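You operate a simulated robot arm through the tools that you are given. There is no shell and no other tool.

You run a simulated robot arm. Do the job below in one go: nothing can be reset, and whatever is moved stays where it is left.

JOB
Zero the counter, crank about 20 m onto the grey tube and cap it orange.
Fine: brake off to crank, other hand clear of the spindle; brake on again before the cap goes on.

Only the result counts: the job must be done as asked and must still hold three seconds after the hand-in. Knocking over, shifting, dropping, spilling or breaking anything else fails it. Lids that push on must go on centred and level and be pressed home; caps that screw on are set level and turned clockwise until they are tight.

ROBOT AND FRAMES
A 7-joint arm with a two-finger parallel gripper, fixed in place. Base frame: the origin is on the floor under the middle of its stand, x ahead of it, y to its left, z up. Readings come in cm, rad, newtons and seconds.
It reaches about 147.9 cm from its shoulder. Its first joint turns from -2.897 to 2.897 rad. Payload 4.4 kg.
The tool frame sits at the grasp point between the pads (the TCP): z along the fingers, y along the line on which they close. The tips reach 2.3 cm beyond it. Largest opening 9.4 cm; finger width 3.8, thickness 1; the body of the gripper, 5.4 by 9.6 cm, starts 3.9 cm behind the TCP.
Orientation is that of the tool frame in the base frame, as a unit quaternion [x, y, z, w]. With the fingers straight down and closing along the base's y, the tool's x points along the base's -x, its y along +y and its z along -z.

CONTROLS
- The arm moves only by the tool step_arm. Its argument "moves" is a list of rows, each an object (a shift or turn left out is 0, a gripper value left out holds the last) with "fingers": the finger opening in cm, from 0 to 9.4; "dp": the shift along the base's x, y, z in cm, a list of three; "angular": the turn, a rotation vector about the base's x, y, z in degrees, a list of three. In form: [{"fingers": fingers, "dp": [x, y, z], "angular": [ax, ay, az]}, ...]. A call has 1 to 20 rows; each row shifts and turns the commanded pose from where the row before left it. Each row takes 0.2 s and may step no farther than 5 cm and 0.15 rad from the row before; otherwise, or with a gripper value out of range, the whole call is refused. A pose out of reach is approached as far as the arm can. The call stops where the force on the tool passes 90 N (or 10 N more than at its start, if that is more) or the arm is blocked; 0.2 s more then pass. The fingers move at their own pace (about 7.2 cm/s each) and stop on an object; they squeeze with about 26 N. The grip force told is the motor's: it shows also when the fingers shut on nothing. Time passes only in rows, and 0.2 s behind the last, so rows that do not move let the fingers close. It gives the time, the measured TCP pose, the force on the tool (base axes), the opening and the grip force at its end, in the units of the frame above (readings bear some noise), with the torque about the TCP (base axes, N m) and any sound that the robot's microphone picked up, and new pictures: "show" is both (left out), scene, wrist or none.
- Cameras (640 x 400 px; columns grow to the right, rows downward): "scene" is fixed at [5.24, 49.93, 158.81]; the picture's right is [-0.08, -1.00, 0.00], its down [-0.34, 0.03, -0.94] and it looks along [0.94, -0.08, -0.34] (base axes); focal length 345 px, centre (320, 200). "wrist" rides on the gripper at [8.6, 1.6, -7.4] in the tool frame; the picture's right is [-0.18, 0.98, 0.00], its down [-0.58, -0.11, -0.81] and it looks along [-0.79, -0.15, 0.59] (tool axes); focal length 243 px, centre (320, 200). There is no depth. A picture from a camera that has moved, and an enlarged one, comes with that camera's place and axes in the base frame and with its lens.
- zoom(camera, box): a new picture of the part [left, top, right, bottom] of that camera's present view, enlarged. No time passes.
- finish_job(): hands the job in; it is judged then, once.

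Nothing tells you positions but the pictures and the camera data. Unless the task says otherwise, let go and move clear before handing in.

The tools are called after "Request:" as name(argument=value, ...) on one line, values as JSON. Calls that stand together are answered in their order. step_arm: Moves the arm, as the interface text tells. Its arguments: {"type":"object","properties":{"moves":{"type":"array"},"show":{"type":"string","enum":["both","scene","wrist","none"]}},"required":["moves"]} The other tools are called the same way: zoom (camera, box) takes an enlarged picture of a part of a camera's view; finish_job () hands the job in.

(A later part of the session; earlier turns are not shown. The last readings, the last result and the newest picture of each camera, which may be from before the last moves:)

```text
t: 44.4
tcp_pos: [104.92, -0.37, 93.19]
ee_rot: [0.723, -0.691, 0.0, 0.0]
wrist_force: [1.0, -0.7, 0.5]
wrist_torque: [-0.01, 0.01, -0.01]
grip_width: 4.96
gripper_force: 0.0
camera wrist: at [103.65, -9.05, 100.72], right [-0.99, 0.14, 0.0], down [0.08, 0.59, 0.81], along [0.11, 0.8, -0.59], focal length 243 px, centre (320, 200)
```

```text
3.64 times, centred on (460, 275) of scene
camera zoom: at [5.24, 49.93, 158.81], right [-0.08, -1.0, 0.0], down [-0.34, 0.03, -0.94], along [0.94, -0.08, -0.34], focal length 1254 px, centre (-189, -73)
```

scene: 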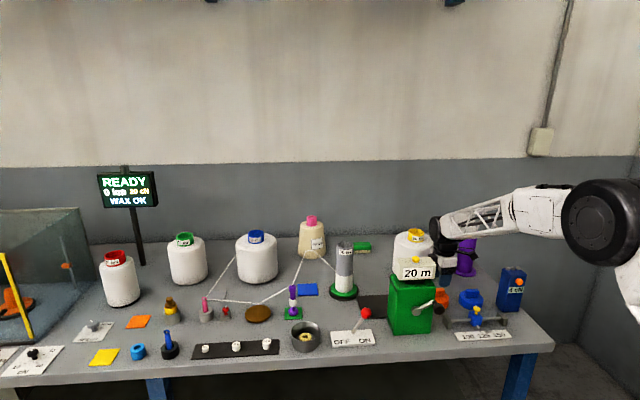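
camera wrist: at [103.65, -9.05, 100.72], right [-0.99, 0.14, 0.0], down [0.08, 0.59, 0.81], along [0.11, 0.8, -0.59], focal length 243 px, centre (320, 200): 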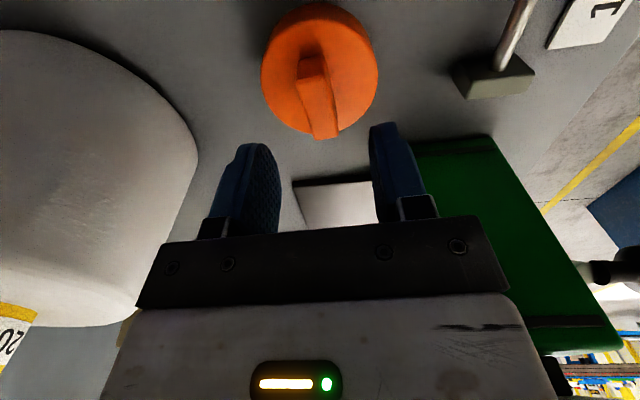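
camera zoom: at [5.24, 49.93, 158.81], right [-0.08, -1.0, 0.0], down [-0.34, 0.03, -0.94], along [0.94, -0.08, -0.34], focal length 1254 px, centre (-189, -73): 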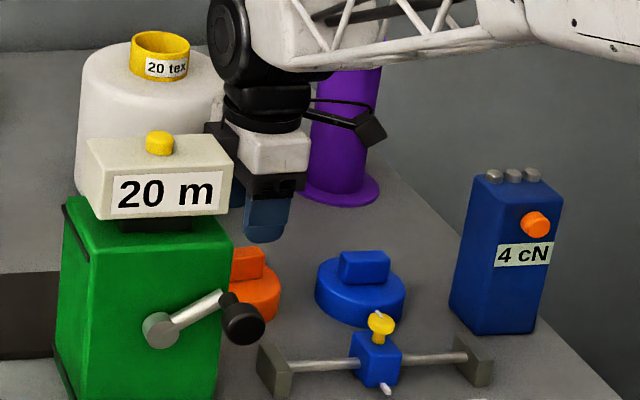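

The cap axis is now confirmed at about [104.85, -0.5], the disc about 7.7 cm across. I'll lower so the fingertips sit just above the disc on both sides of the ridge.

Request:
step_arm(moves=[{"dp": [0, -0.18, -2]}, {"dp": [0, 0, -2]}, {"dp": [0, 0, -0.8]}, {}])

Request:
zoom(camera="wrist", box=[200, 20, 440, 220])

Request:
zoom(camera="scene", box=[410, 240, 510, 330])

```text
t: 45.4
tcp_pos: [104.95, -0.54, 88.41]
ee_rot: [0.723, -0.691, 0.0, 0.0]
wrist_force: [-0.3, -0.5, -0.5]
wrist_torque: [-0.01, 0.02, 0.01]
grip_width: 4.98
gripper_force: 0.1
camera wrist: at [103.67, -9.17, 95.94], right [-0.99, 0.14, 0.0], down [0.08, 0.59, 0.81], along [0.11, 0.8, -0.59], focal length 243 px, centre (320, 200)
```

scene: 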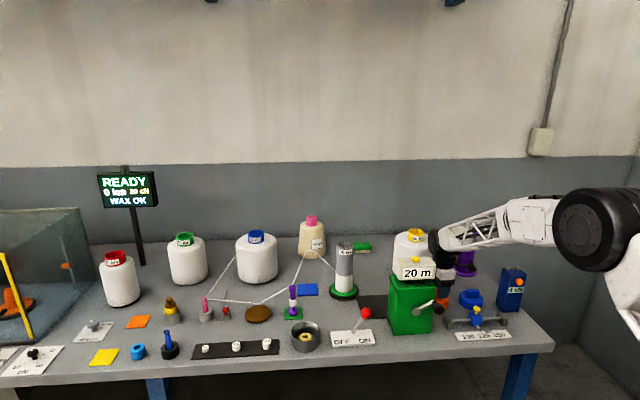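
wrist: 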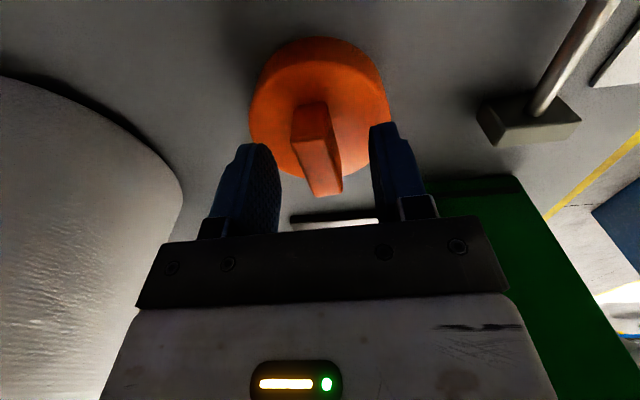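

```text
2.00 times, centred on (320, 120) of wrist
camera zoom: at [103.67, -9.17, 95.94], right [-0.99, 0.14, 0.0], down [0.08, 0.59, 0.81], along [0.11, 0.8, -0.59], focal length 485 px, centre (320, 360)
```

zoom: 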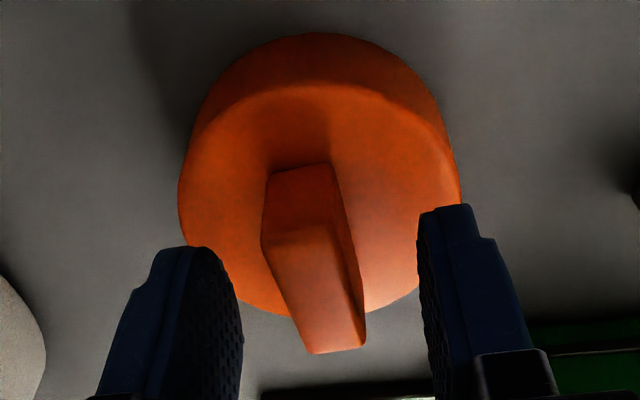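

```text
4.44 times, centred on (460, 285) of scene
camera zoom: at [5.24, 49.93, 158.81], right [-0.08, -1.0, 0.0], down [-0.34, 0.03, -0.94], along [0.94, -0.08, -0.34], focal length 1533 px, centre (-302, -178)
```

zoom: 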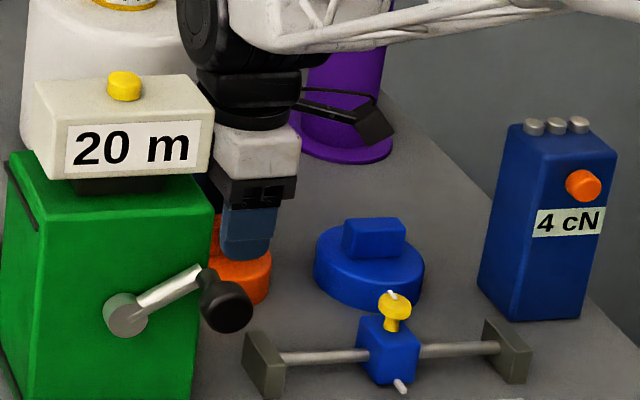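

The fingers straddle the ridge with the tips just above the disc. I'll go down another 0.4 cm and close.

Request:
step_arm(moves=[{"dp": [0, 0, -0.4]}, {}, {"fingers": 0.5}, {}, {}])

Request:
zoom(camera="wrist", box=[200, 20, 440, 220])

```text
t: 46.6
tcp_pos: [105.01, -0.52, 88.2]
ee_rot: [0.722, -0.692, 0.001, 0.0]
wrist_force: [0.0, -0.4, 1.0]
wrist_torque: [-0.01, -0.01, 0.04]
grip_width: 1.72
gripper_force: 25.5
camera wrist: at [103.66, -9.18, 95.54], right [-0.99, 0.14, 0.0], down [0.08, 0.59, 0.81], along [0.11, 0.8, -0.59], focal length 243 px, centre (320, 200)
```

scene: 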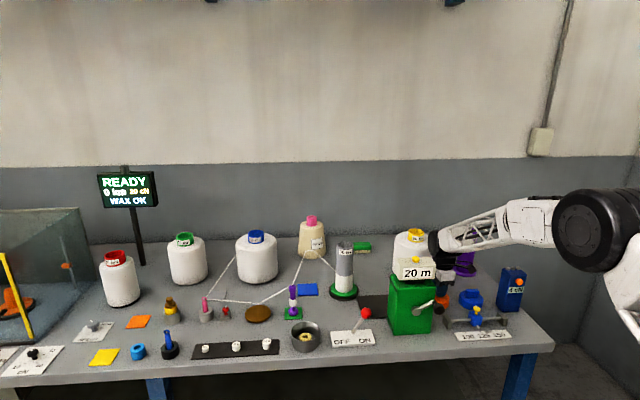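
wrist: 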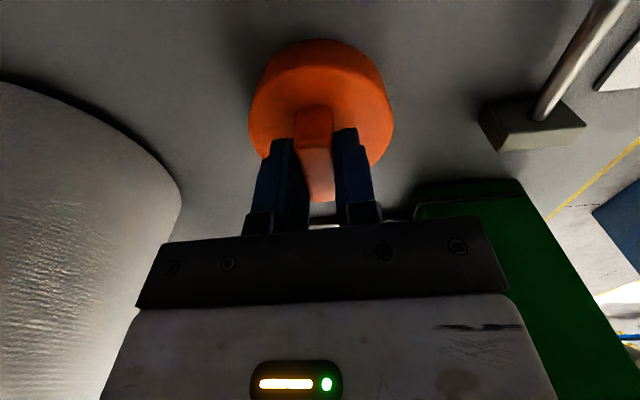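

```text
2.00 times, centred on (320, 120) of wrist
camera zoom: at [103.66, -9.18, 95.54], right [-0.99, 0.14, 0.0], down [0.08, 0.59, 0.81], along [0.11, 0.8, -0.59], focal length 485 px, centre (320, 360)
```

zoom: 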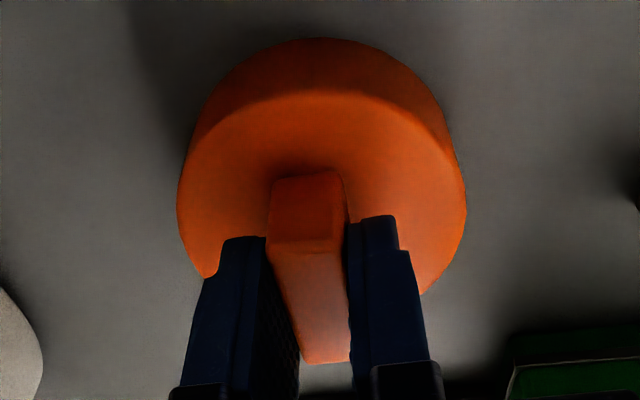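

The ridge is gripped (1.7 cm). I'll lift the cap straight up and check that it hangs level.

Request:
step_arm(moves=[{"dp": [0, 0, 1]}, {"dp": [0, 0, 2]}, {"dp": [0, 0, 4]}, {"dp": [0, 0, 5]}, {"dp": [0, 0, 5]}, {"dp": [0, 0, 5]}, {"dp": [0, 0, 6]}, {}])

```text
refused: row 7 steps farther than a row can; nothing moved
```

Row 7 was too long a step, so nothing moved. I'm resending the lift with shorter rows.

Request:
step_arm(moves=[{"dp": [0, 0, 1]}, {"dp": [0, 0, 2]}, {"dp": [0, 0, 4]}, {"dp": [0, 0, 4.5]}, {"dp": [0, 0, 4.5]}, {"dp": [0, 0, 4.5]}, {"dp": [0, 0, 4.5]}, {"dp": [0, 0, 3]}, {}])

Request:
zoom(camera="scene", box=[380, 160, 520, 300])

Request:
zoom(camera="wrist", box=[200, 20, 440, 220])

```text
t: 48.6
tcp_pos: [105.01, -0.38, 115.98]
ee_rot: [0.722, -0.692, 0.001, 0.0]
wrist_force: [0.6, 0.0, 1.0]
wrist_torque: [-0.03, 0.0, -0.01]
grip_width: 0.49
gripper_force: 0.0
camera wrist: at [103.63, -9.19, 123.5], right [-0.99, 0.14, 0.0], down [0.08, 0.59, 0.81], along [0.11, 0.8, -0.59], focal length 243 px, centre (320, 200)
```

scene: 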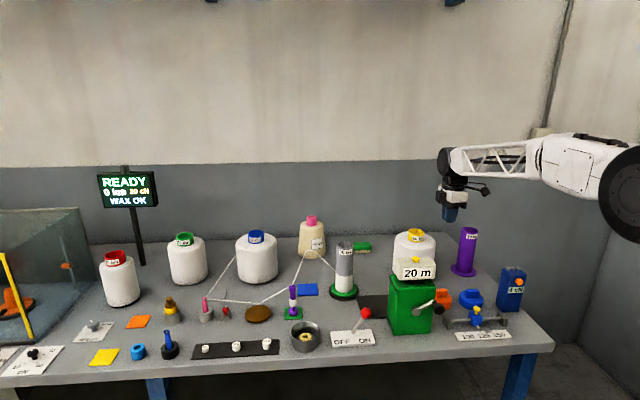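
wrist: 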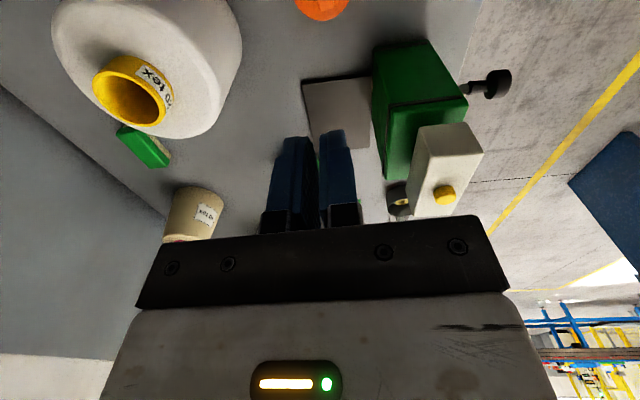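

```text
2.86 times, centred on (450, 230) of scene
camera zoom: at [5.24, 49.93, 158.81], right [-0.08, -1.0, 0.0], down [-0.34, 0.03, -0.94], along [0.94, -0.08, -0.34], focal length 985 px, centre (-51, 114)
```

zoom: 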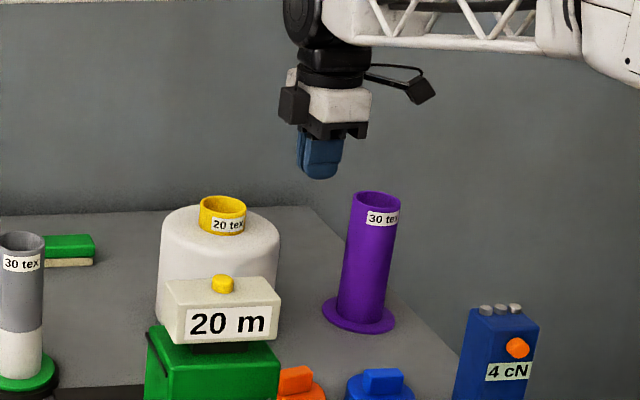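

```text
2.00 times, centred on (320, 120) of wrist
camera zoom: at [103.63, -9.19, 123.5], right [-0.99, 0.14, 0.0], down [0.08, 0.59, 0.81], along [0.11, 0.8, -0.59], focal length 485 px, centre (320, 360)
```

zoom: 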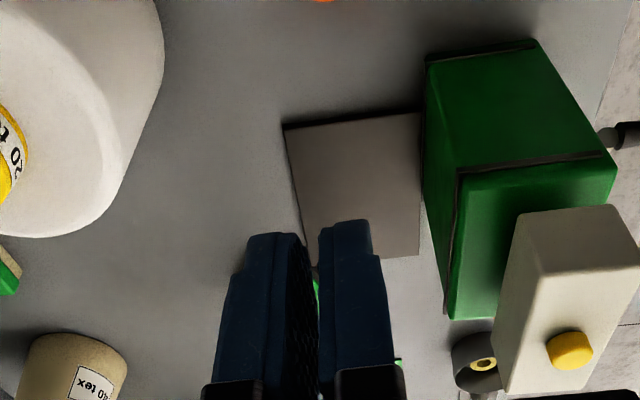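

The fingers came up nearly empty (0.49 cm): the cap slipped out and is still standing on the bench in its place. My grip was too high on the ridge. I'll go back down, touch the disc gently to find its height, and grip the full ridge.

Request:
step_arm(moves=[{"fingers": 5, "dp": [0, 0, -4.5]}, {"dp": [0, 0, -4.5]}, {"dp": [0, 0, -4.5]}, {"dp": [0, 0, -4.5]}, {"dp": [0, 0, -3.5]}, {}])

Request:
zoom(camera="wrist", box=[200, 0, 440, 220])

Request:
zoom(camera="scene", box=[400, 220, 520, 330])

```text
t: 50.0
tcp_pos: [104.84, -0.45, 94.53]
ee_rot: [0.723, -0.691, 0.0, 0.0]
wrist_force: [0.1, -0.6, -0.1]
wrist_torque: [-0.02, 0.01, 0.0]
grip_width: 4.96
gripper_force: 0.0
camera wrist: at [103.56, -9.17, 101.97], right [-0.99, 0.14, 0.0], down [0.08, 0.59, 0.81], along [0.11, 0.8, -0.59], focal length 243 px, centre (320, 200)
```

scene: 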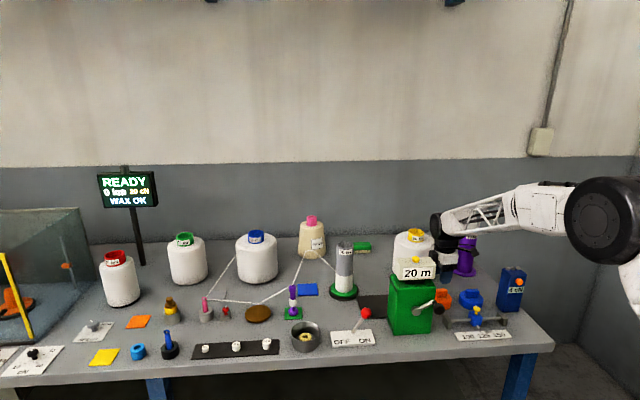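
wrist: 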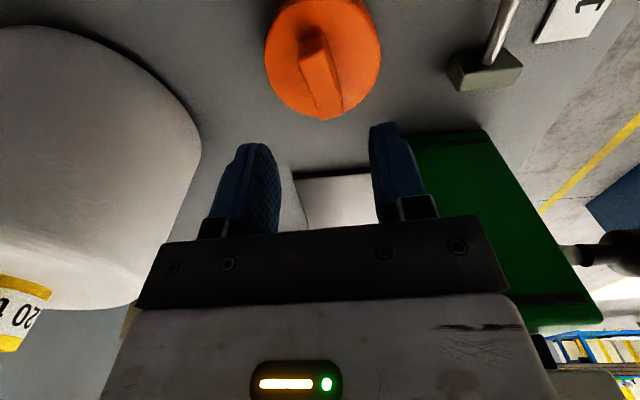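

```text
1.82 times, centred on (320, 110) of wrist
camera zoom: at [103.56, -9.17, 101.97], right [-0.99, 0.14, 0.0], down [0.08, 0.59, 0.81], along [0.11, 0.8, -0.59], focal length 441 px, centre (320, 364)
```

zoom: 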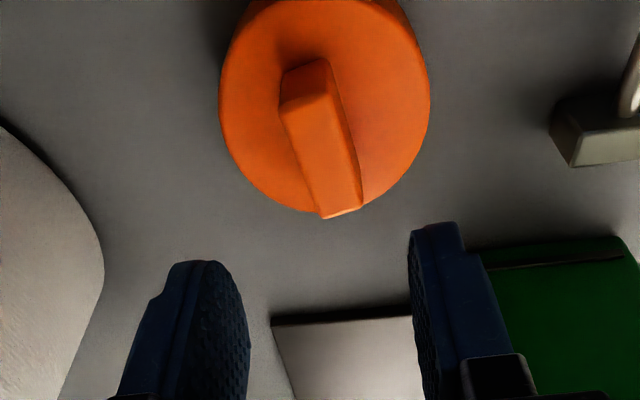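

```text
3.64 times, centred on (460, 275) of scene
camera zoom: at [5.24, 49.93, 158.81], right [-0.08, -1.0, 0.0], down [-0.34, 0.03, -0.94], along [0.94, -0.08, -0.34], focal length 1254 px, centre (-189, -73)
```

zoom: 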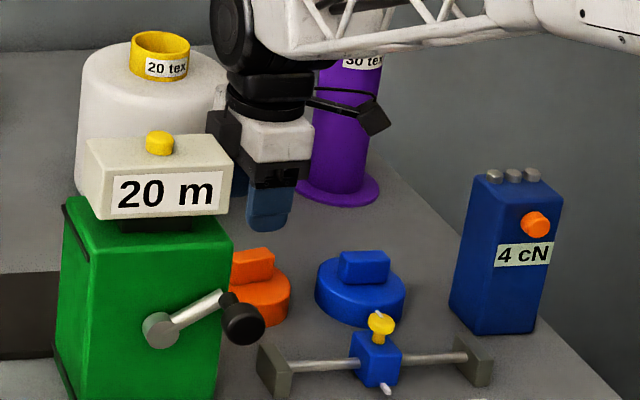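

The cap had shifted a little: it now sits near [104.5, -1.3] with its ridge turned about 10°. I'll realign to it (rotate +8°, shift) and descend until the tips just touch the disc.

Request:
step_arm(moves=[{"dp": [-0.38, -0.8, -1.5], "angular": [0, 0, 8.1]}, {"dp": [0, 0, -2]}, {"dp": [0, 0, -1]}, {}])

Request:
zoom(camera="wrist", box=[200, 0, 440, 220])

```text
t: 51.0
tcp_pos: [104.57, -1.4, 90.01]
ee_rot: [0.77, -0.639, 0.001, -0.001]
wrist_force: [-0.1, 0.4, 0.3]
wrist_torque: [-0.02, -0.01, 0.02]
grip_width: 5.0
gripper_force: 0.0
camera wrist: at [104.51, -10.12, 97.52], right [-1.0, 0.0, 0.0], down [0.0, 0.59, 0.81], along [0.0, 0.81, -0.59], focal length 243 px, centre (320, 200)
```

scene: 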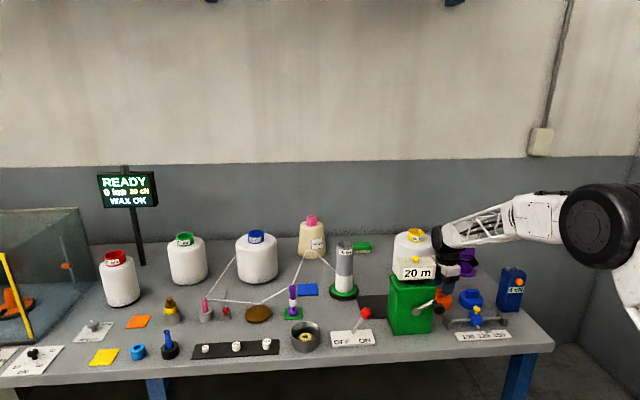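
wrist: 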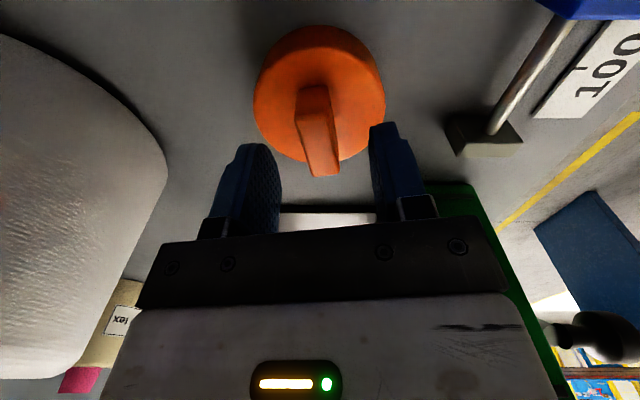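

```text
1.82 times, centred on (320, 110) of wrist
camera zoom: at [104.51, -10.12, 97.52], right [-1.0, 0.0, 0.0], down [0.0, 0.59, 0.81], along [0.0, 0.81, -0.59], focal length 441 px, centre (320, 364)
```

zoom: 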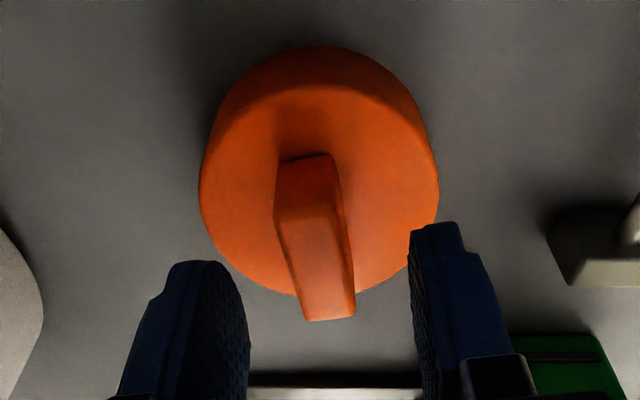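

The alignment looks right now (cap axis about [104.55, -1.2], ridge matching the gripper angle). I'll lower until the tips just touch the disc top.

Request:
step_arm(moves=[{"dp": [0.04, 0.1, -1.2]}, {"dp": [0, 0, -1.0]}, {"dp": [0, 0, -0.2]}, {"dp": [0, 0, -0.15]}, {"dp": [0, 0, -0.15]}, {}], show="wrist")

Request:
zoom(camera="wrist", box=[200, 20, 440, 220])

```text
t: 52.4
tcp_pos: [104.63, -1.22, 87.4]
ee_rot: [0.769, -0.639, 0.0, 0.0]
wrist_force: [0.8, -0.5, -0.5]
wrist_torque: [-0.02, 0.02, 0.01]
grip_width: 5.01
gripper_force: 0.1
camera wrist: at [104.55, -10.02, 94.82], right [-1.0, 0.0, 0.0], down [0.0, 0.59, 0.81], along [0.0, 0.81, -0.59], focal length 243 px, centre (320, 200)
```

wrist: 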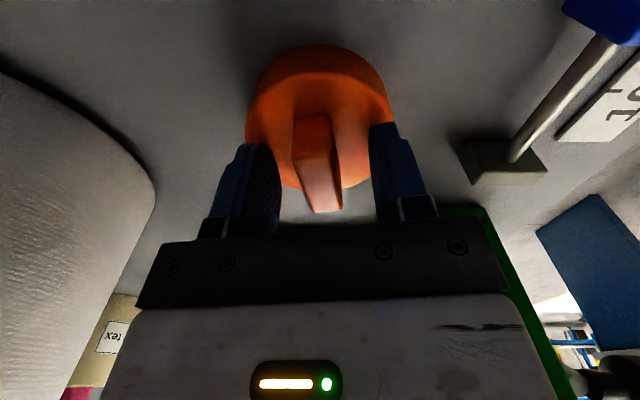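

```text
2.00 times, centred on (320, 120) of wrist
camera zoom: at [104.55, -10.02, 94.82], right [-1.0, 0.0, 0.0], down [0.0, 0.59, 0.81], along [0.0, 0.81, -0.59], focal length 485 px, centre (320, 360)
```

zoom: 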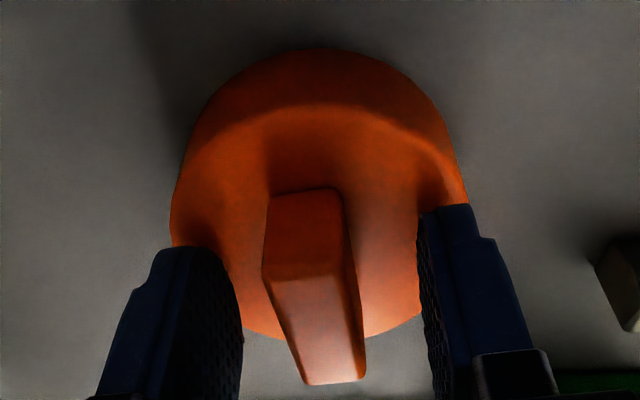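

No contact yet with the tips at about z = 85.1. I'll continue down in tiny steps.

Request:
step_arm(moves=[{"dp": [0, 0, -0.15]}, {"dp": [0, 0, -0.15]}, {}], show="none")

```text
t: 53.2
tcp_pos: [104.69, -1.2, 87.12]
ee_rot: [0.77, -0.638, 0.0, 0.0]
wrist_force: [-0.6, -0.7, 4.8]
wrist_torque: [-0.03, 0.04, 0.02]
grip_width: 5.02
gripper_force: 0.4
```

The tips touch the disc at TCP z about 87.1 (disc top near 84.85). I'll raise 0.12 cm, close on the full ridge and lift slightly to test the grip.

Request:
step_arm(moves=[{"dp": [0, 0, 0.12]}, {"fingers": 0.5}, {}, {}, {"dp": [0, 0, 0.5]}, {"dp": [0, 0, 0.5]}, {"dp": [0, 0, 0.5]}, {}])

Request:
zoom(camera="wrist", box=[200, 20, 440, 220])

Request:
zoom(camera="scene", box=[400, 220, 520, 330])

```text
t: 55.0
tcp_pos: [104.67, -1.27, 88.65]
ee_rot: [0.769, -0.639, 0.0, 0.0]
wrist_force: [0.4, 0.6, -0.3]
wrist_torque: [0.0, 0.01, 0.0]
grip_width: 1.71
gripper_force: 25.8
camera wrist: at [104.54, -9.99, 96.15], right [-1.0, 0.0, 0.0], down [0.0, 0.59, 0.81], along [0.0, 0.81, -0.59], focal length 243 px, centre (320, 200)
```

scene: 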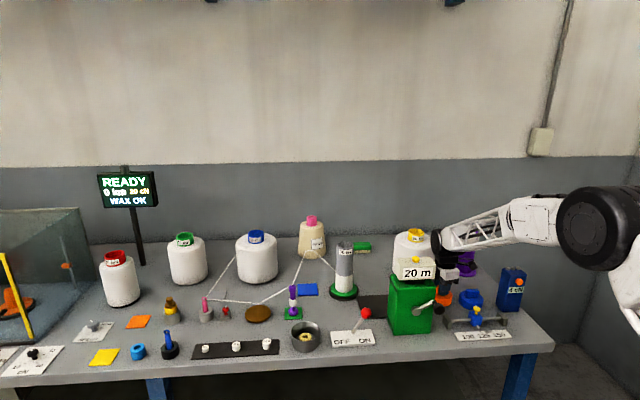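
wrist: 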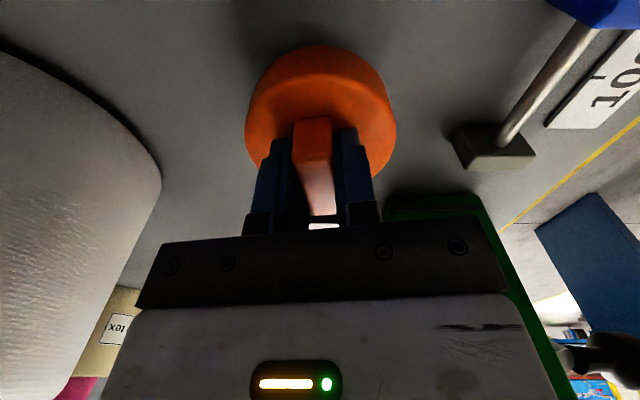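

```text
2.00 times, centred on (320, 120) of wrist
camera zoom: at [104.54, -9.99, 96.15], right [-1.0, 0.0, 0.0], down [0.0, 0.59, 0.81], along [0.0, 0.81, -0.59], focal length 485 px, centre (320, 360)
```

zoom: 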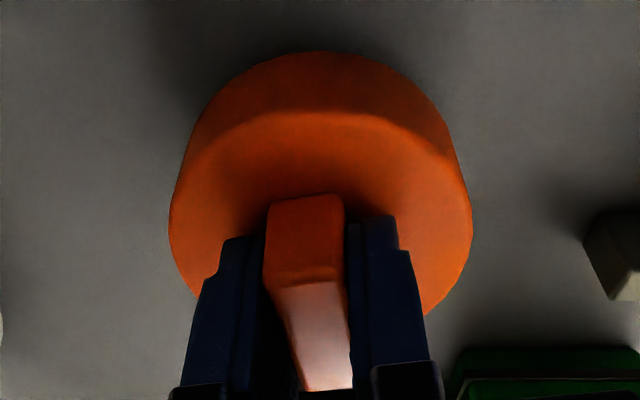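

```text
3.64 times, centred on (460, 275) of scene
camera zoom: at [5.24, 49.93, 158.81], right [-0.08, -1.0, 0.0], down [-0.34, 0.03, -0.94], along [0.94, -0.08, -0.34], focal length 1254 px, centre (-189, -73)
```

zoom: 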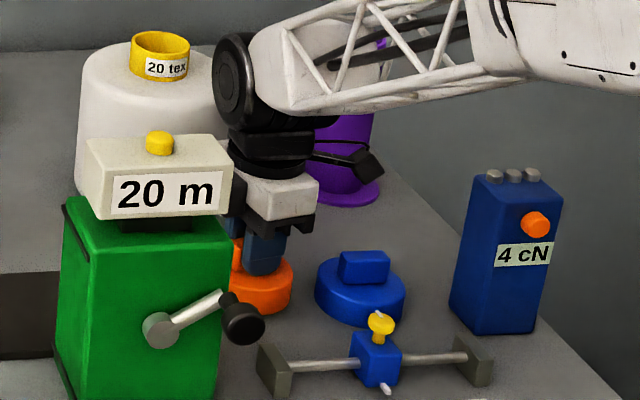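

The cap is lifted and gripped centrally (width steady at 1.7 cm). I'll raise it slowly this time so that it doesn't slip.

Request:
step_arm(moves=[{"dp": [0, 0, 0.5]}, {"dp": [0, 0, 0.8]}, {"dp": [0, 0, 1.1]}, {"dp": [0, 0, 1.4]}, {"dp": [0, 0, 1.6]}, {"dp": [0, 0, 1.8]}, {"dp": [0, 0, 1.8]}, {"dp": [0, 0, 1.8]}, {"dp": [0, 0, 1.8]}, {"dp": [0, 0, 1.8]}, {"dp": [0, 0, 1.8]}, {"dp": [0, 0, 1.8]}, {"dp": [0, 0, 1.8]}, {"dp": [0, 0, 1.8]}, {"dp": [0, 0, 1.8]}, {"dp": [0, 0, 1.6]}, {"dp": [0, 0, 1.2]}, {"dp": [0, 0, 0.7]}, {"dp": [0, 0, 0.3]}, {}])

Request:
zoom(camera="scene", box=[380, 160, 520, 320])

Request:
zoom(camera="wrist", box=[200, 20, 440, 220])

```text
t: 59.2
tcp_pos: [104.56, -1.23, 115.85]
ee_rot: [0.77, -0.638, 0.0, 0.0]
wrist_force: [1.6, 0.4, 0.4]
wrist_torque: [0.0, -0.02, 0.0]
grip_width: 1.68
gripper_force: 25.6
camera wrist: at [104.53, -10.03, 123.34], right [-1.0, 0.0, 0.0], down [0.0, 0.59, 0.81], along [0.0, 0.81, -0.59], focal length 243 px, centre (320, 200)
```

scene: 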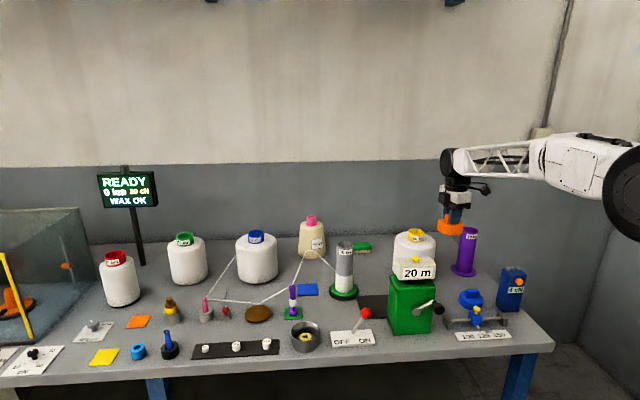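
wrist: 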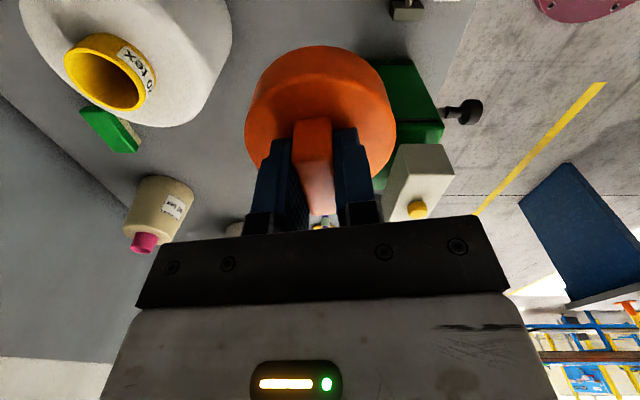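

```text
2.50 times, centred on (450, 240) of scene
camera zoom: at [5.24, 49.93, 158.81], right [-0.08, -1.0, 0.0], down [-0.34, 0.03, -0.94], along [0.94, -0.08, -0.34], focal length 862 px, centre (-5, 100)
```

zoom: 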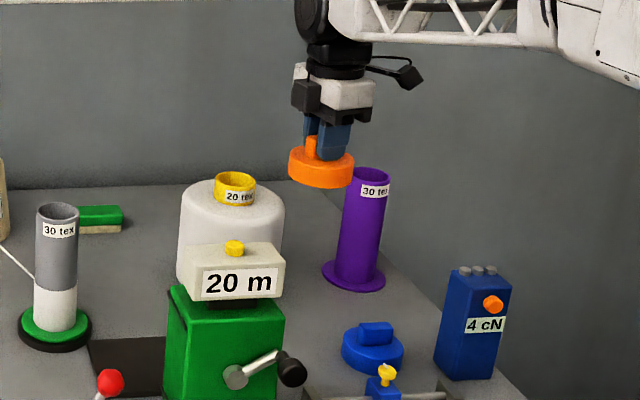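

```text
2.00 times, centred on (320, 120) of wrist
camera zoom: at [104.53, -10.03, 123.34], right [-1.0, 0.0, 0.0], down [0.0, 0.59, 0.81], along [0.0, 0.81, -0.59], focal length 485 px, centre (320, 360)
```

zoom: 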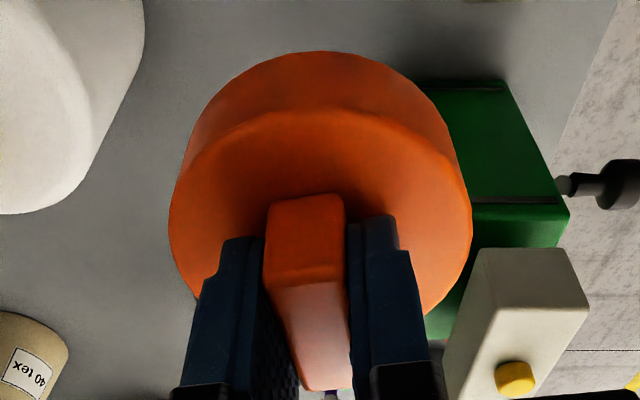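

The cap hangs level. Now I'll carry it toward the tube, stopping to the side so that the wrist camera can see the tube mouth beside the cap.

Request:
step_arm(moves=[{"dp": [-0.1, 0.6, 0]}, {"dp": [-0.2, 1.2, 0]}, {"dp": [-0.3, 1.8, 0]}, {"dp": [-0.3, 2.2, 0]}, {"dp": [-0.3, 2.4, 0]}, {"dp": [-0.3, 2.4, 0]}, {"dp": [-0.3, 2.4, 0]}, {"dp": [-0.3, 2.4, -0.3]}, {"dp": [-0.3, 2.4, -0.5]}, {"dp": [-0.2, 2.2, -0.6]}, {"dp": [-0.2, 2.0, -0.6]}, {"dp": [-0.2, 1.4, -0.4]}, {"dp": [0, 0.8, 0]}, {"dp": [0, 0.3, 0]}, {}])

Request:
zoom(camera="wrist", box=[120, 60, 320, 230])

Request:
zoom(camera="scene", box=[300, 180, 440, 320])

```text
t: 62.4
tcp_pos: [101.6, 23.41, 113.38]
ee_rot: [0.77, -0.639, 0.0, 0.0]
wrist_force: [0.2, 0.0, -0.2]
wrist_torque: [-0.03, -0.03, 0.0]
grip_width: 1.69
gripper_force: 26.2
camera wrist: at [101.54, 14.52, 120.96], right [-1.0, 0.0, 0.0], down [0.0, 0.59, 0.81], along [0.0, 0.81, -0.59], focal length 243 px, centre (320, 200)
```

scene: 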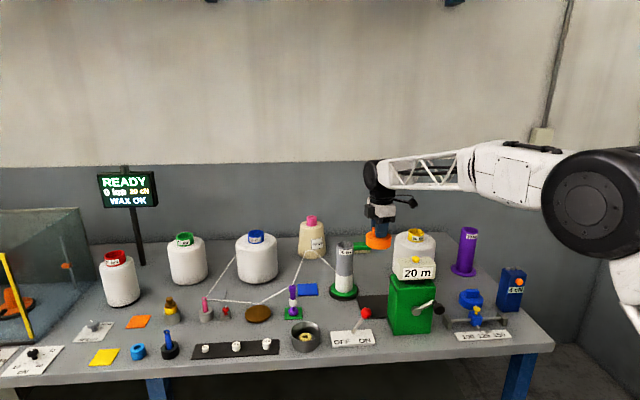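
wrist: 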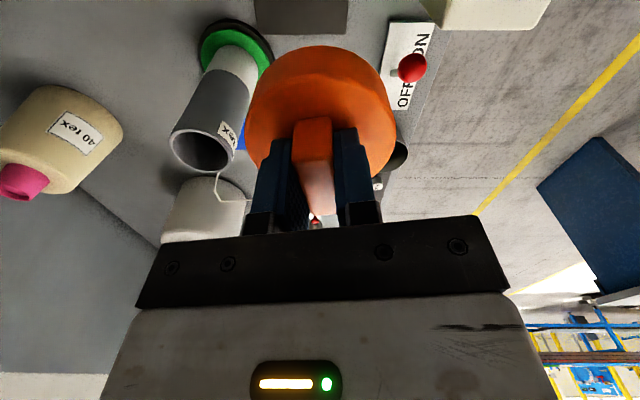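

```text
2.35 times, centred on (220, 145) of wrist
camera zoom: at [101.54, 14.52, 120.96], right [-1.0, 0.0, 0.0], down [0.0, 0.59, 0.81], along [0.0, 0.81, -0.59], focal length 571 px, centre (555, 329)
```

zoom: 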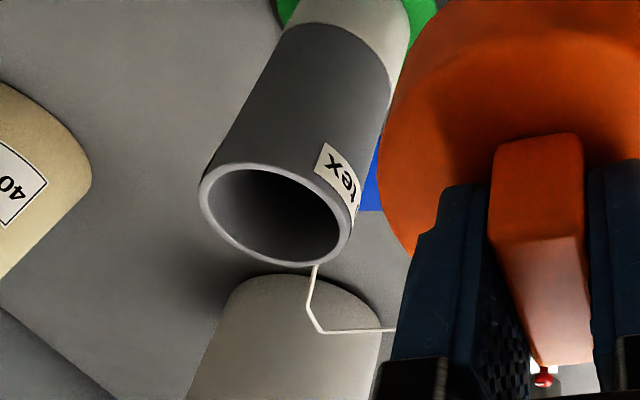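

```text
2.86 times, centred on (370, 250) of scene
camera zoom: at [5.24, 49.93, 158.81], right [-0.08, -1.0, 0.0], down [-0.34, 0.03, -0.94], along [0.94, -0.08, -0.34], focal length 985 px, centre (177, 57)
```

zoom: 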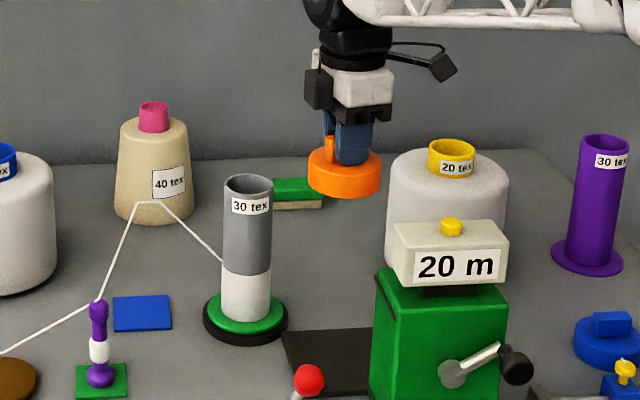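

The tube mouth is plain (no thread), so this cap pushes on. A first estimate of the rim centre is [113.5, 32, 102]. I'll hover the cap above it and use the wrist image for x and the scene image for y to line them up.

Request:
step_arm(moves=[{"dp": [0.3, 0.2, 0.8]}, {"dp": [0.6, 0.4, 1.4]}, {"dp": [1.0, 0.7, 1.6]}, {"dp": [1.4, 1.0, 0.8]}, {"dp": [1.6, 1.1, 0]}, {"dp": [1.6, 1.2, 0]}, {"dp": [1.6, 1.2, 0]}, {"dp": [1.4, 1.1, 0]}, {"dp": [1.2, 0.9, 0]}, {"dp": [0.8, 0.6, 0]}, {"dp": [0.4, 0.3, 0]}, {}])

Request:
zoom(camera="wrist", box=[220, 0, 420, 180])

Request:
zoom(camera="scene", box=[290, 170, 410, 310])

```text
t: 65.0
tcp_pos: [113.48, 32.1, 117.98]
ee_rot: [0.77, -0.638, 0.0, -0.001]
wrist_force: [-0.2, -0.5, 0.4]
wrist_torque: [0.01, -0.01, 0.02]
grip_width: 1.68
gripper_force: 25.6
camera wrist: at [113.49, 23.18, 125.53], right [-1.0, 0.0, 0.0], down [0.0, 0.59, 0.81], along [0.0, 0.81, -0.59], focal length 243 px, centre (320, 200)
```

scene: 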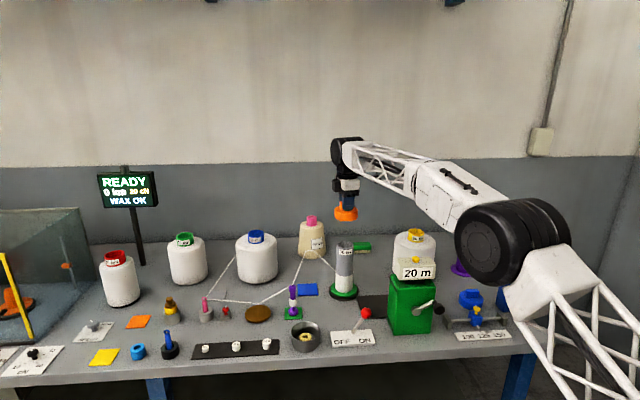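
wrist: 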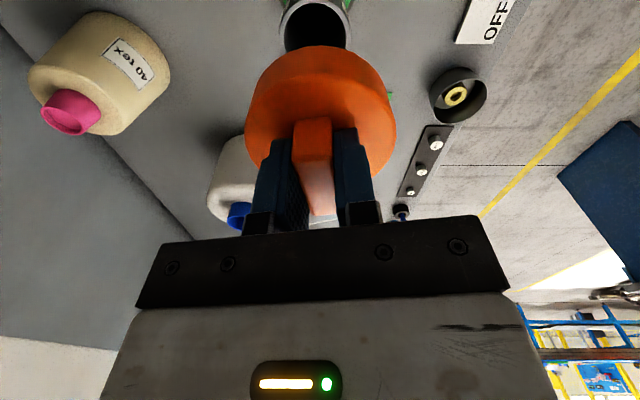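

```text
2.22 times, centred on (320, 90) of wrist
camera zoom: at [113.49, 23.18, 125.53], right [-1.0, 0.0, 0.0], down [0.0, 0.59, 0.81], along [0.0, 0.81, -0.59], focal length 539 px, centre (320, 444)
```

zoom: 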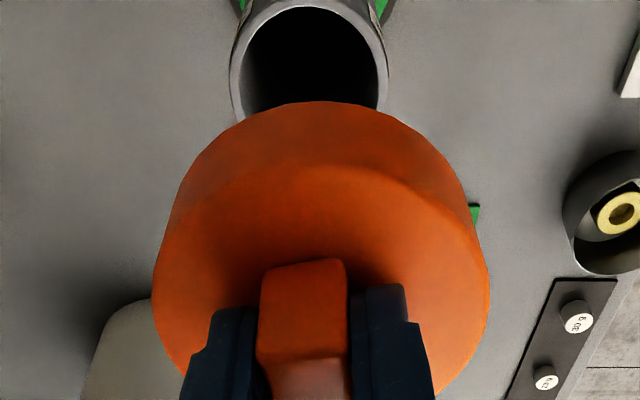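

```text
2.86 times, centred on (350, 240) of scene
camera zoom: at [5.24, 49.93, 158.81], right [-0.08, -1.0, 0.0], down [-0.34, 0.03, -0.94], along [0.94, -0.08, -0.34], focal length 985 px, centre (234, 86)
```

zoom: 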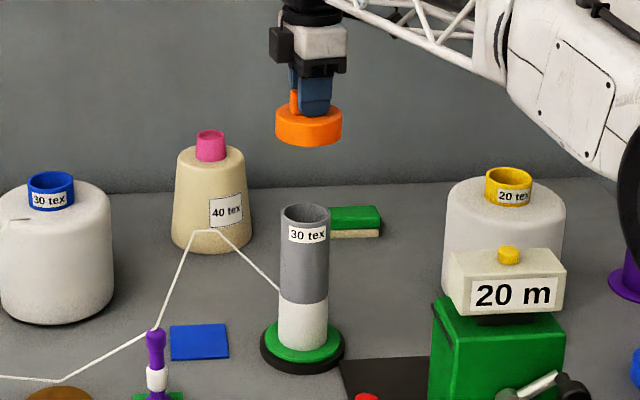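

The tube mouth appears 0.45 cm further in +x than the cap and matches in y: tube axis about [113.95, 32.05], rim near z = 101.9. I'll shift the cap by that amount and re-check.

Request:
step_arm(moves=[{"dp": [0.25, 0, 0]}, {"dp": [0.2, 0, 0]}, {}, {}])

Request:
zoom(camera="wrist", box=[250, 0, 390, 70])

Request:
zoom(camera="scene", box=[315, 190, 375, 260])

```text
t: 66.0
tcp_pos: [114.08, 31.96, 118.04]
ee_rot: [0.769, -0.639, 0.0, -0.001]
wrist_force: [0.9, 0.1, 0.0]
wrist_torque: [0.02, 0.02, 0.04]
grip_width: 1.69
gripper_force: 26.2
camera wrist: at [113.9, 23.18, 125.53], right [-1.0, 0.0, 0.0], down [0.0, 0.59, 0.81], along [0.0, 0.81, -0.59], focal length 243 px, centre (320, 200)
```

scene: 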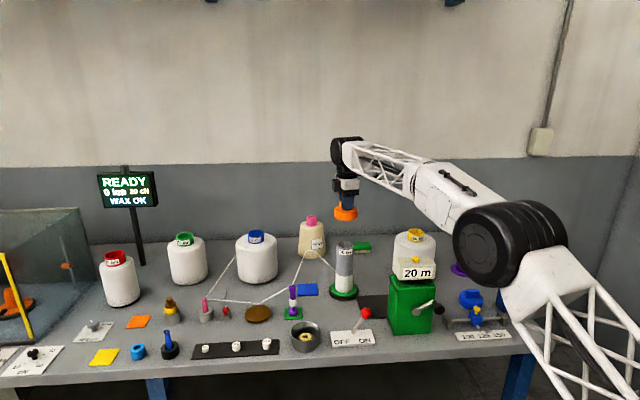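
wrist: 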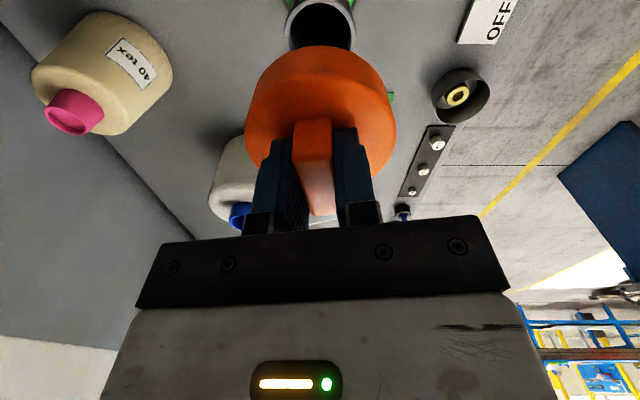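

```text
4.57 times, centred on (320, 35) of wrist
camera zoom: at [113.9, 23.18, 125.53], right [-1.0, 0.0, 0.0], down [0.0, 0.59, 0.81], along [0.0, 0.81, -0.59], focal length 1109 px, centre (320, 954)
```

zoom: 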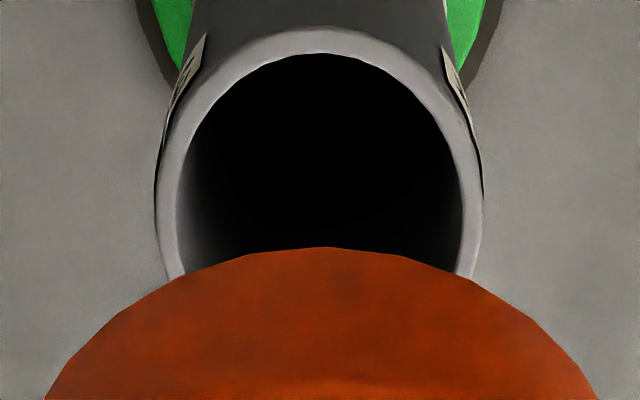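

```text
5.71 times, centred on (345, 225) of scene
camera zoom: at [5.24, 49.93, 158.81], right [-0.08, -1.0, 0.0], down [-0.34, 0.03, -0.94], along [0.94, -0.08, -0.34], focal length 1971 px, centre (177, 57)
```

zoom: 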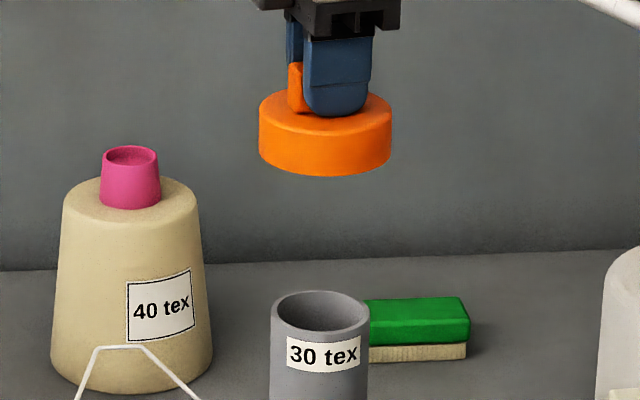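

The x alignment is now exact in the wrist view and y agrees within about 1 mm in the scene view. I'll nudge y by +0.08 and descend slowly to just above the rim.

Request:
step_arm(moves=[{"dp": [0, 0.08, -0.6]}, {"dp": [0, 0, -1.2]}, {"dp": [0, 0, -1.5]}, {"dp": [0, 0, -1.6]}, {"dp": [0, 0, -1.6]}, {"dp": [0, 0, -1.4]}, {"dp": [0, 0, -1.0]}, {"dp": [0, 0, -0.6]}, {}, {}])

Request:
zoom(camera="scene", box=[315, 210, 375, 280])

Request:
zoom(camera="wrist", box=[220, 0, 420, 180])

```text
t: 68.2
tcp_pos: [113.82, 32.19, 108.57]
ee_rot: [0.769, -0.639, 0.0, 0.0]
wrist_force: [-0.4, 0.0, 0.5]
wrist_torque: [0.02, -0.03, -0.03]
grip_width: 1.69
gripper_force: 25.9
camera wrist: at [113.88, 23.3, 116.04], right [-1.0, 0.0, 0.0], down [0.0, 0.59, 0.81], along [0.0, 0.81, -0.59], focal length 243 px, centre (320, 200)
```

scene: 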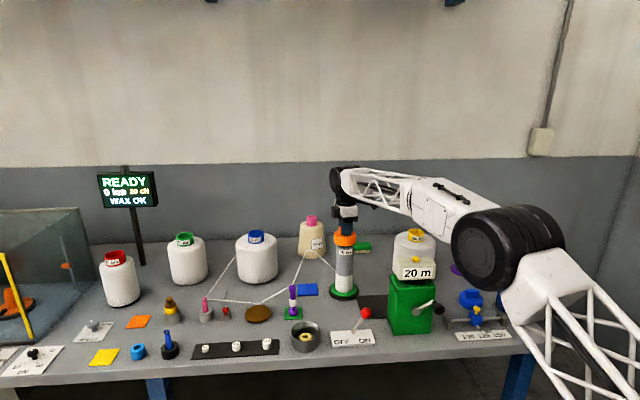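
wrist: 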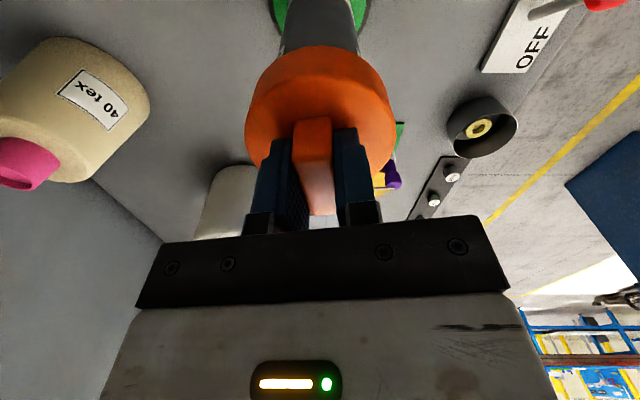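

```text
5.71 times, centred on (345, 245) of scene
camera zoom: at [5.24, 49.93, 158.81], right [-0.08, -1.0, 0.0], down [-0.34, 0.03, -0.94], along [0.94, -0.08, -0.34], focal length 1971 px, centre (177, -57)
```

zoom: 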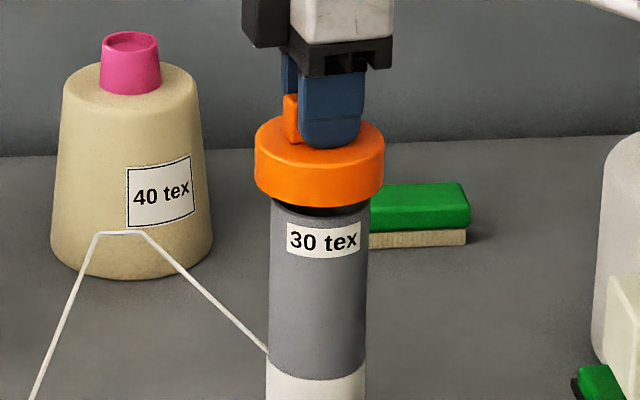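

```text
2.22 times, centred on (320, 90) of wrist
camera zoom: at [113.88, 23.3, 116.04], right [-1.0, 0.0, 0.0], down [0.0, 0.59, 0.81], along [0.0, 0.81, -0.59], focal length 539 px, centre (320, 444)
```

zoom: 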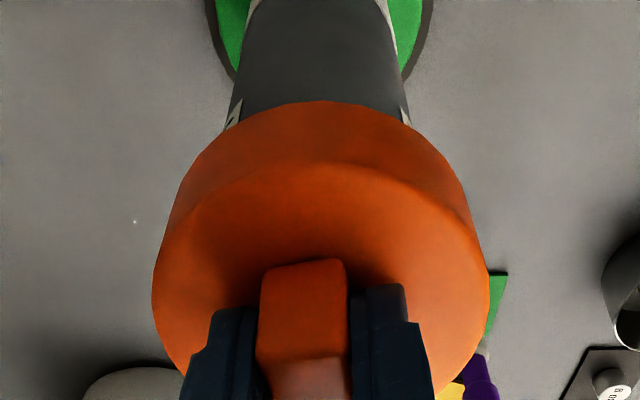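

The cap is centred over the tube in both views. I'll lower it onto the rim in small steps, watching the force.

Request:
step_arm(moves=[{"dp": [0, 0, -0.4]}, {"dp": [0, 0, -0.4]}, {"dp": [0, 0, -0.3]}, {"dp": [0, 0, -0.3]}, {"dp": [0, 0, -0.3]}, {}], show="none")

Request:
zoom(camera="scene", box=[315, 210, 375, 280])

```text
t: 69.6
tcp_pos: [114.04, 32.03, 106.75]
ee_rot: [0.769, -0.639, 0.0, 0.0]
wrist_force: [0.3, 0.3, 0.0]
wrist_torque: [-0.02, 0.02, 0.02]
grip_width: 1.69
gripper_force: 26.0
```

```text
5.71 times, centred on (345, 245) of scene
camera zoom: at [5.24, 49.93, 158.81], right [-0.08, -1.0, 0.0], down [-0.34, 0.03, -0.94], along [0.94, -0.08, -0.34], focal length 1971 px, centre (177, -57)
```

zoom: 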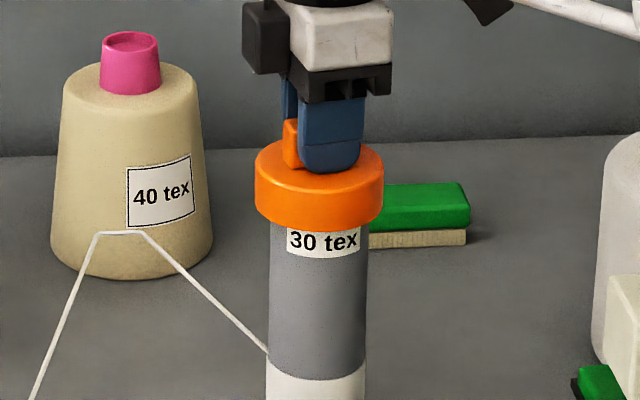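

Still no contact force; the cap seems to be about to slide over the rim. Continuing down slowly.

Request:
step_arm(moves=[{"dp": [0, 0, -0.3]}, {"dp": [0, 0, -0.3]}, {"dp": [0, 0, -0.2]}, {}], show="none")

Request:
zoom(camera="scene", box=[315, 210, 375, 280])

```text
t: 70.6
tcp_pos: [113.79, 32.16, 105.99]
ee_rot: [0.769, -0.639, 0.0, 0.0]
wrist_force: [-0.8, -0.6, -0.2]
wrist_torque: [-0.02, 0.02, 0.01]
grip_width: 1.7
gripper_force: 25.6
```

```text
5.71 times, centred on (345, 245) of scene
camera zoom: at [5.24, 49.93, 158.81], right [-0.08, -1.0, 0.0], down [-0.34, 0.03, -0.94], along [0.94, -0.08, -0.34], focal length 1971 px, centre (177, -57)
```

zoom: 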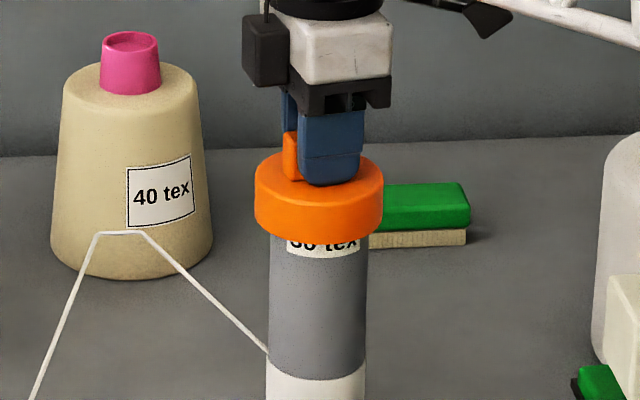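

The cap is beginning to slide over the rim with no force. I'll continue down until it seats.

Request:
step_arm(moves=[{"dp": [0, 0, -0.3]}, {"dp": [0, 0, -0.3]}, {"dp": [0, 0, -0.2]}, {}], show="none")

Request:
zoom(camera="scene", box=[315, 210, 375, 280])

```text
t: 71.6
tcp_pos: [113.96, 32.09, 105.29]
ee_rot: [0.77, -0.639, 0.0, 0.0]
wrist_force: [0.7, -1.2, -0.9]
wrist_torque: [0.04, 0.01, -0.03]
grip_width: 1.71
gripper_force: 26.1
```

```text
5.71 times, centred on (345, 245) of scene
camera zoom: at [5.24, 49.93, 158.81], right [-0.08, -1.0, 0.0], down [-0.34, 0.03, -0.94], along [0.94, -0.08, -0.34], focal length 1971 px, centre (177, -57)
```

zoom: 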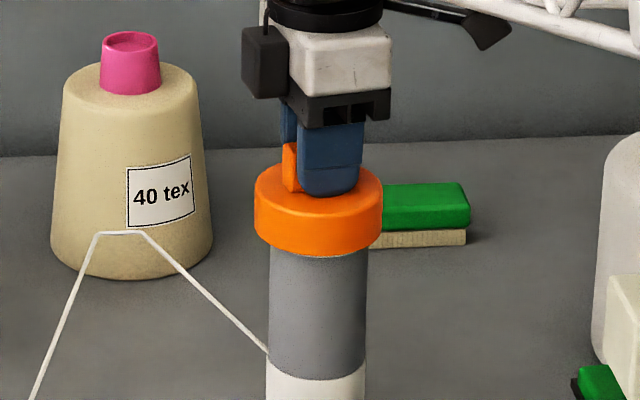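

Still free; the label is now covered by the skirt. Continuing.

Request:
step_arm(moves=[{"dp": [0, 0, -0.2]}, {"dp": [0, 0, -0.2]}, {"dp": [0, 0, -0.15]}, {}], show="none")

Request:
zoom(camera="scene", box=[315, 210, 375, 280])

```text
t: 72.6
tcp_pos: [114.03, 32.05, 104.7]
ee_rot: [0.77, -0.639, 0.0, -0.001]
wrist_force: [-0.3, 0.5, 7.0]
wrist_torque: [0.13, 0.04, 0.01]
grip_width: 1.65
gripper_force: 26.3
```

```text
5.71 times, centred on (345, 245) of scene
camera zoom: at [5.24, 49.93, 158.81], right [-0.08, -1.0, 0.0], down [-0.34, 0.03, -0.94], along [0.94, -0.08, -0.34], focal length 1971 px, centre (177, -57)
```

zoom: 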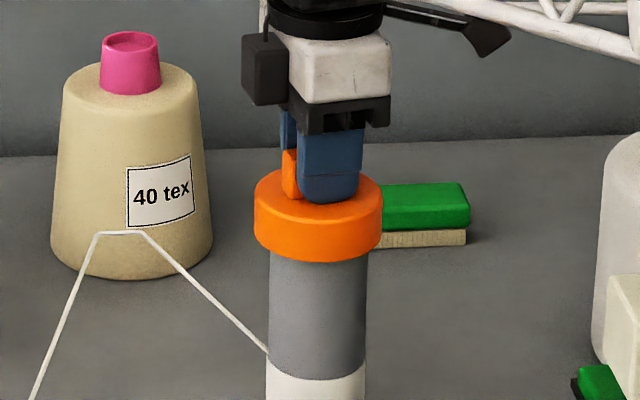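

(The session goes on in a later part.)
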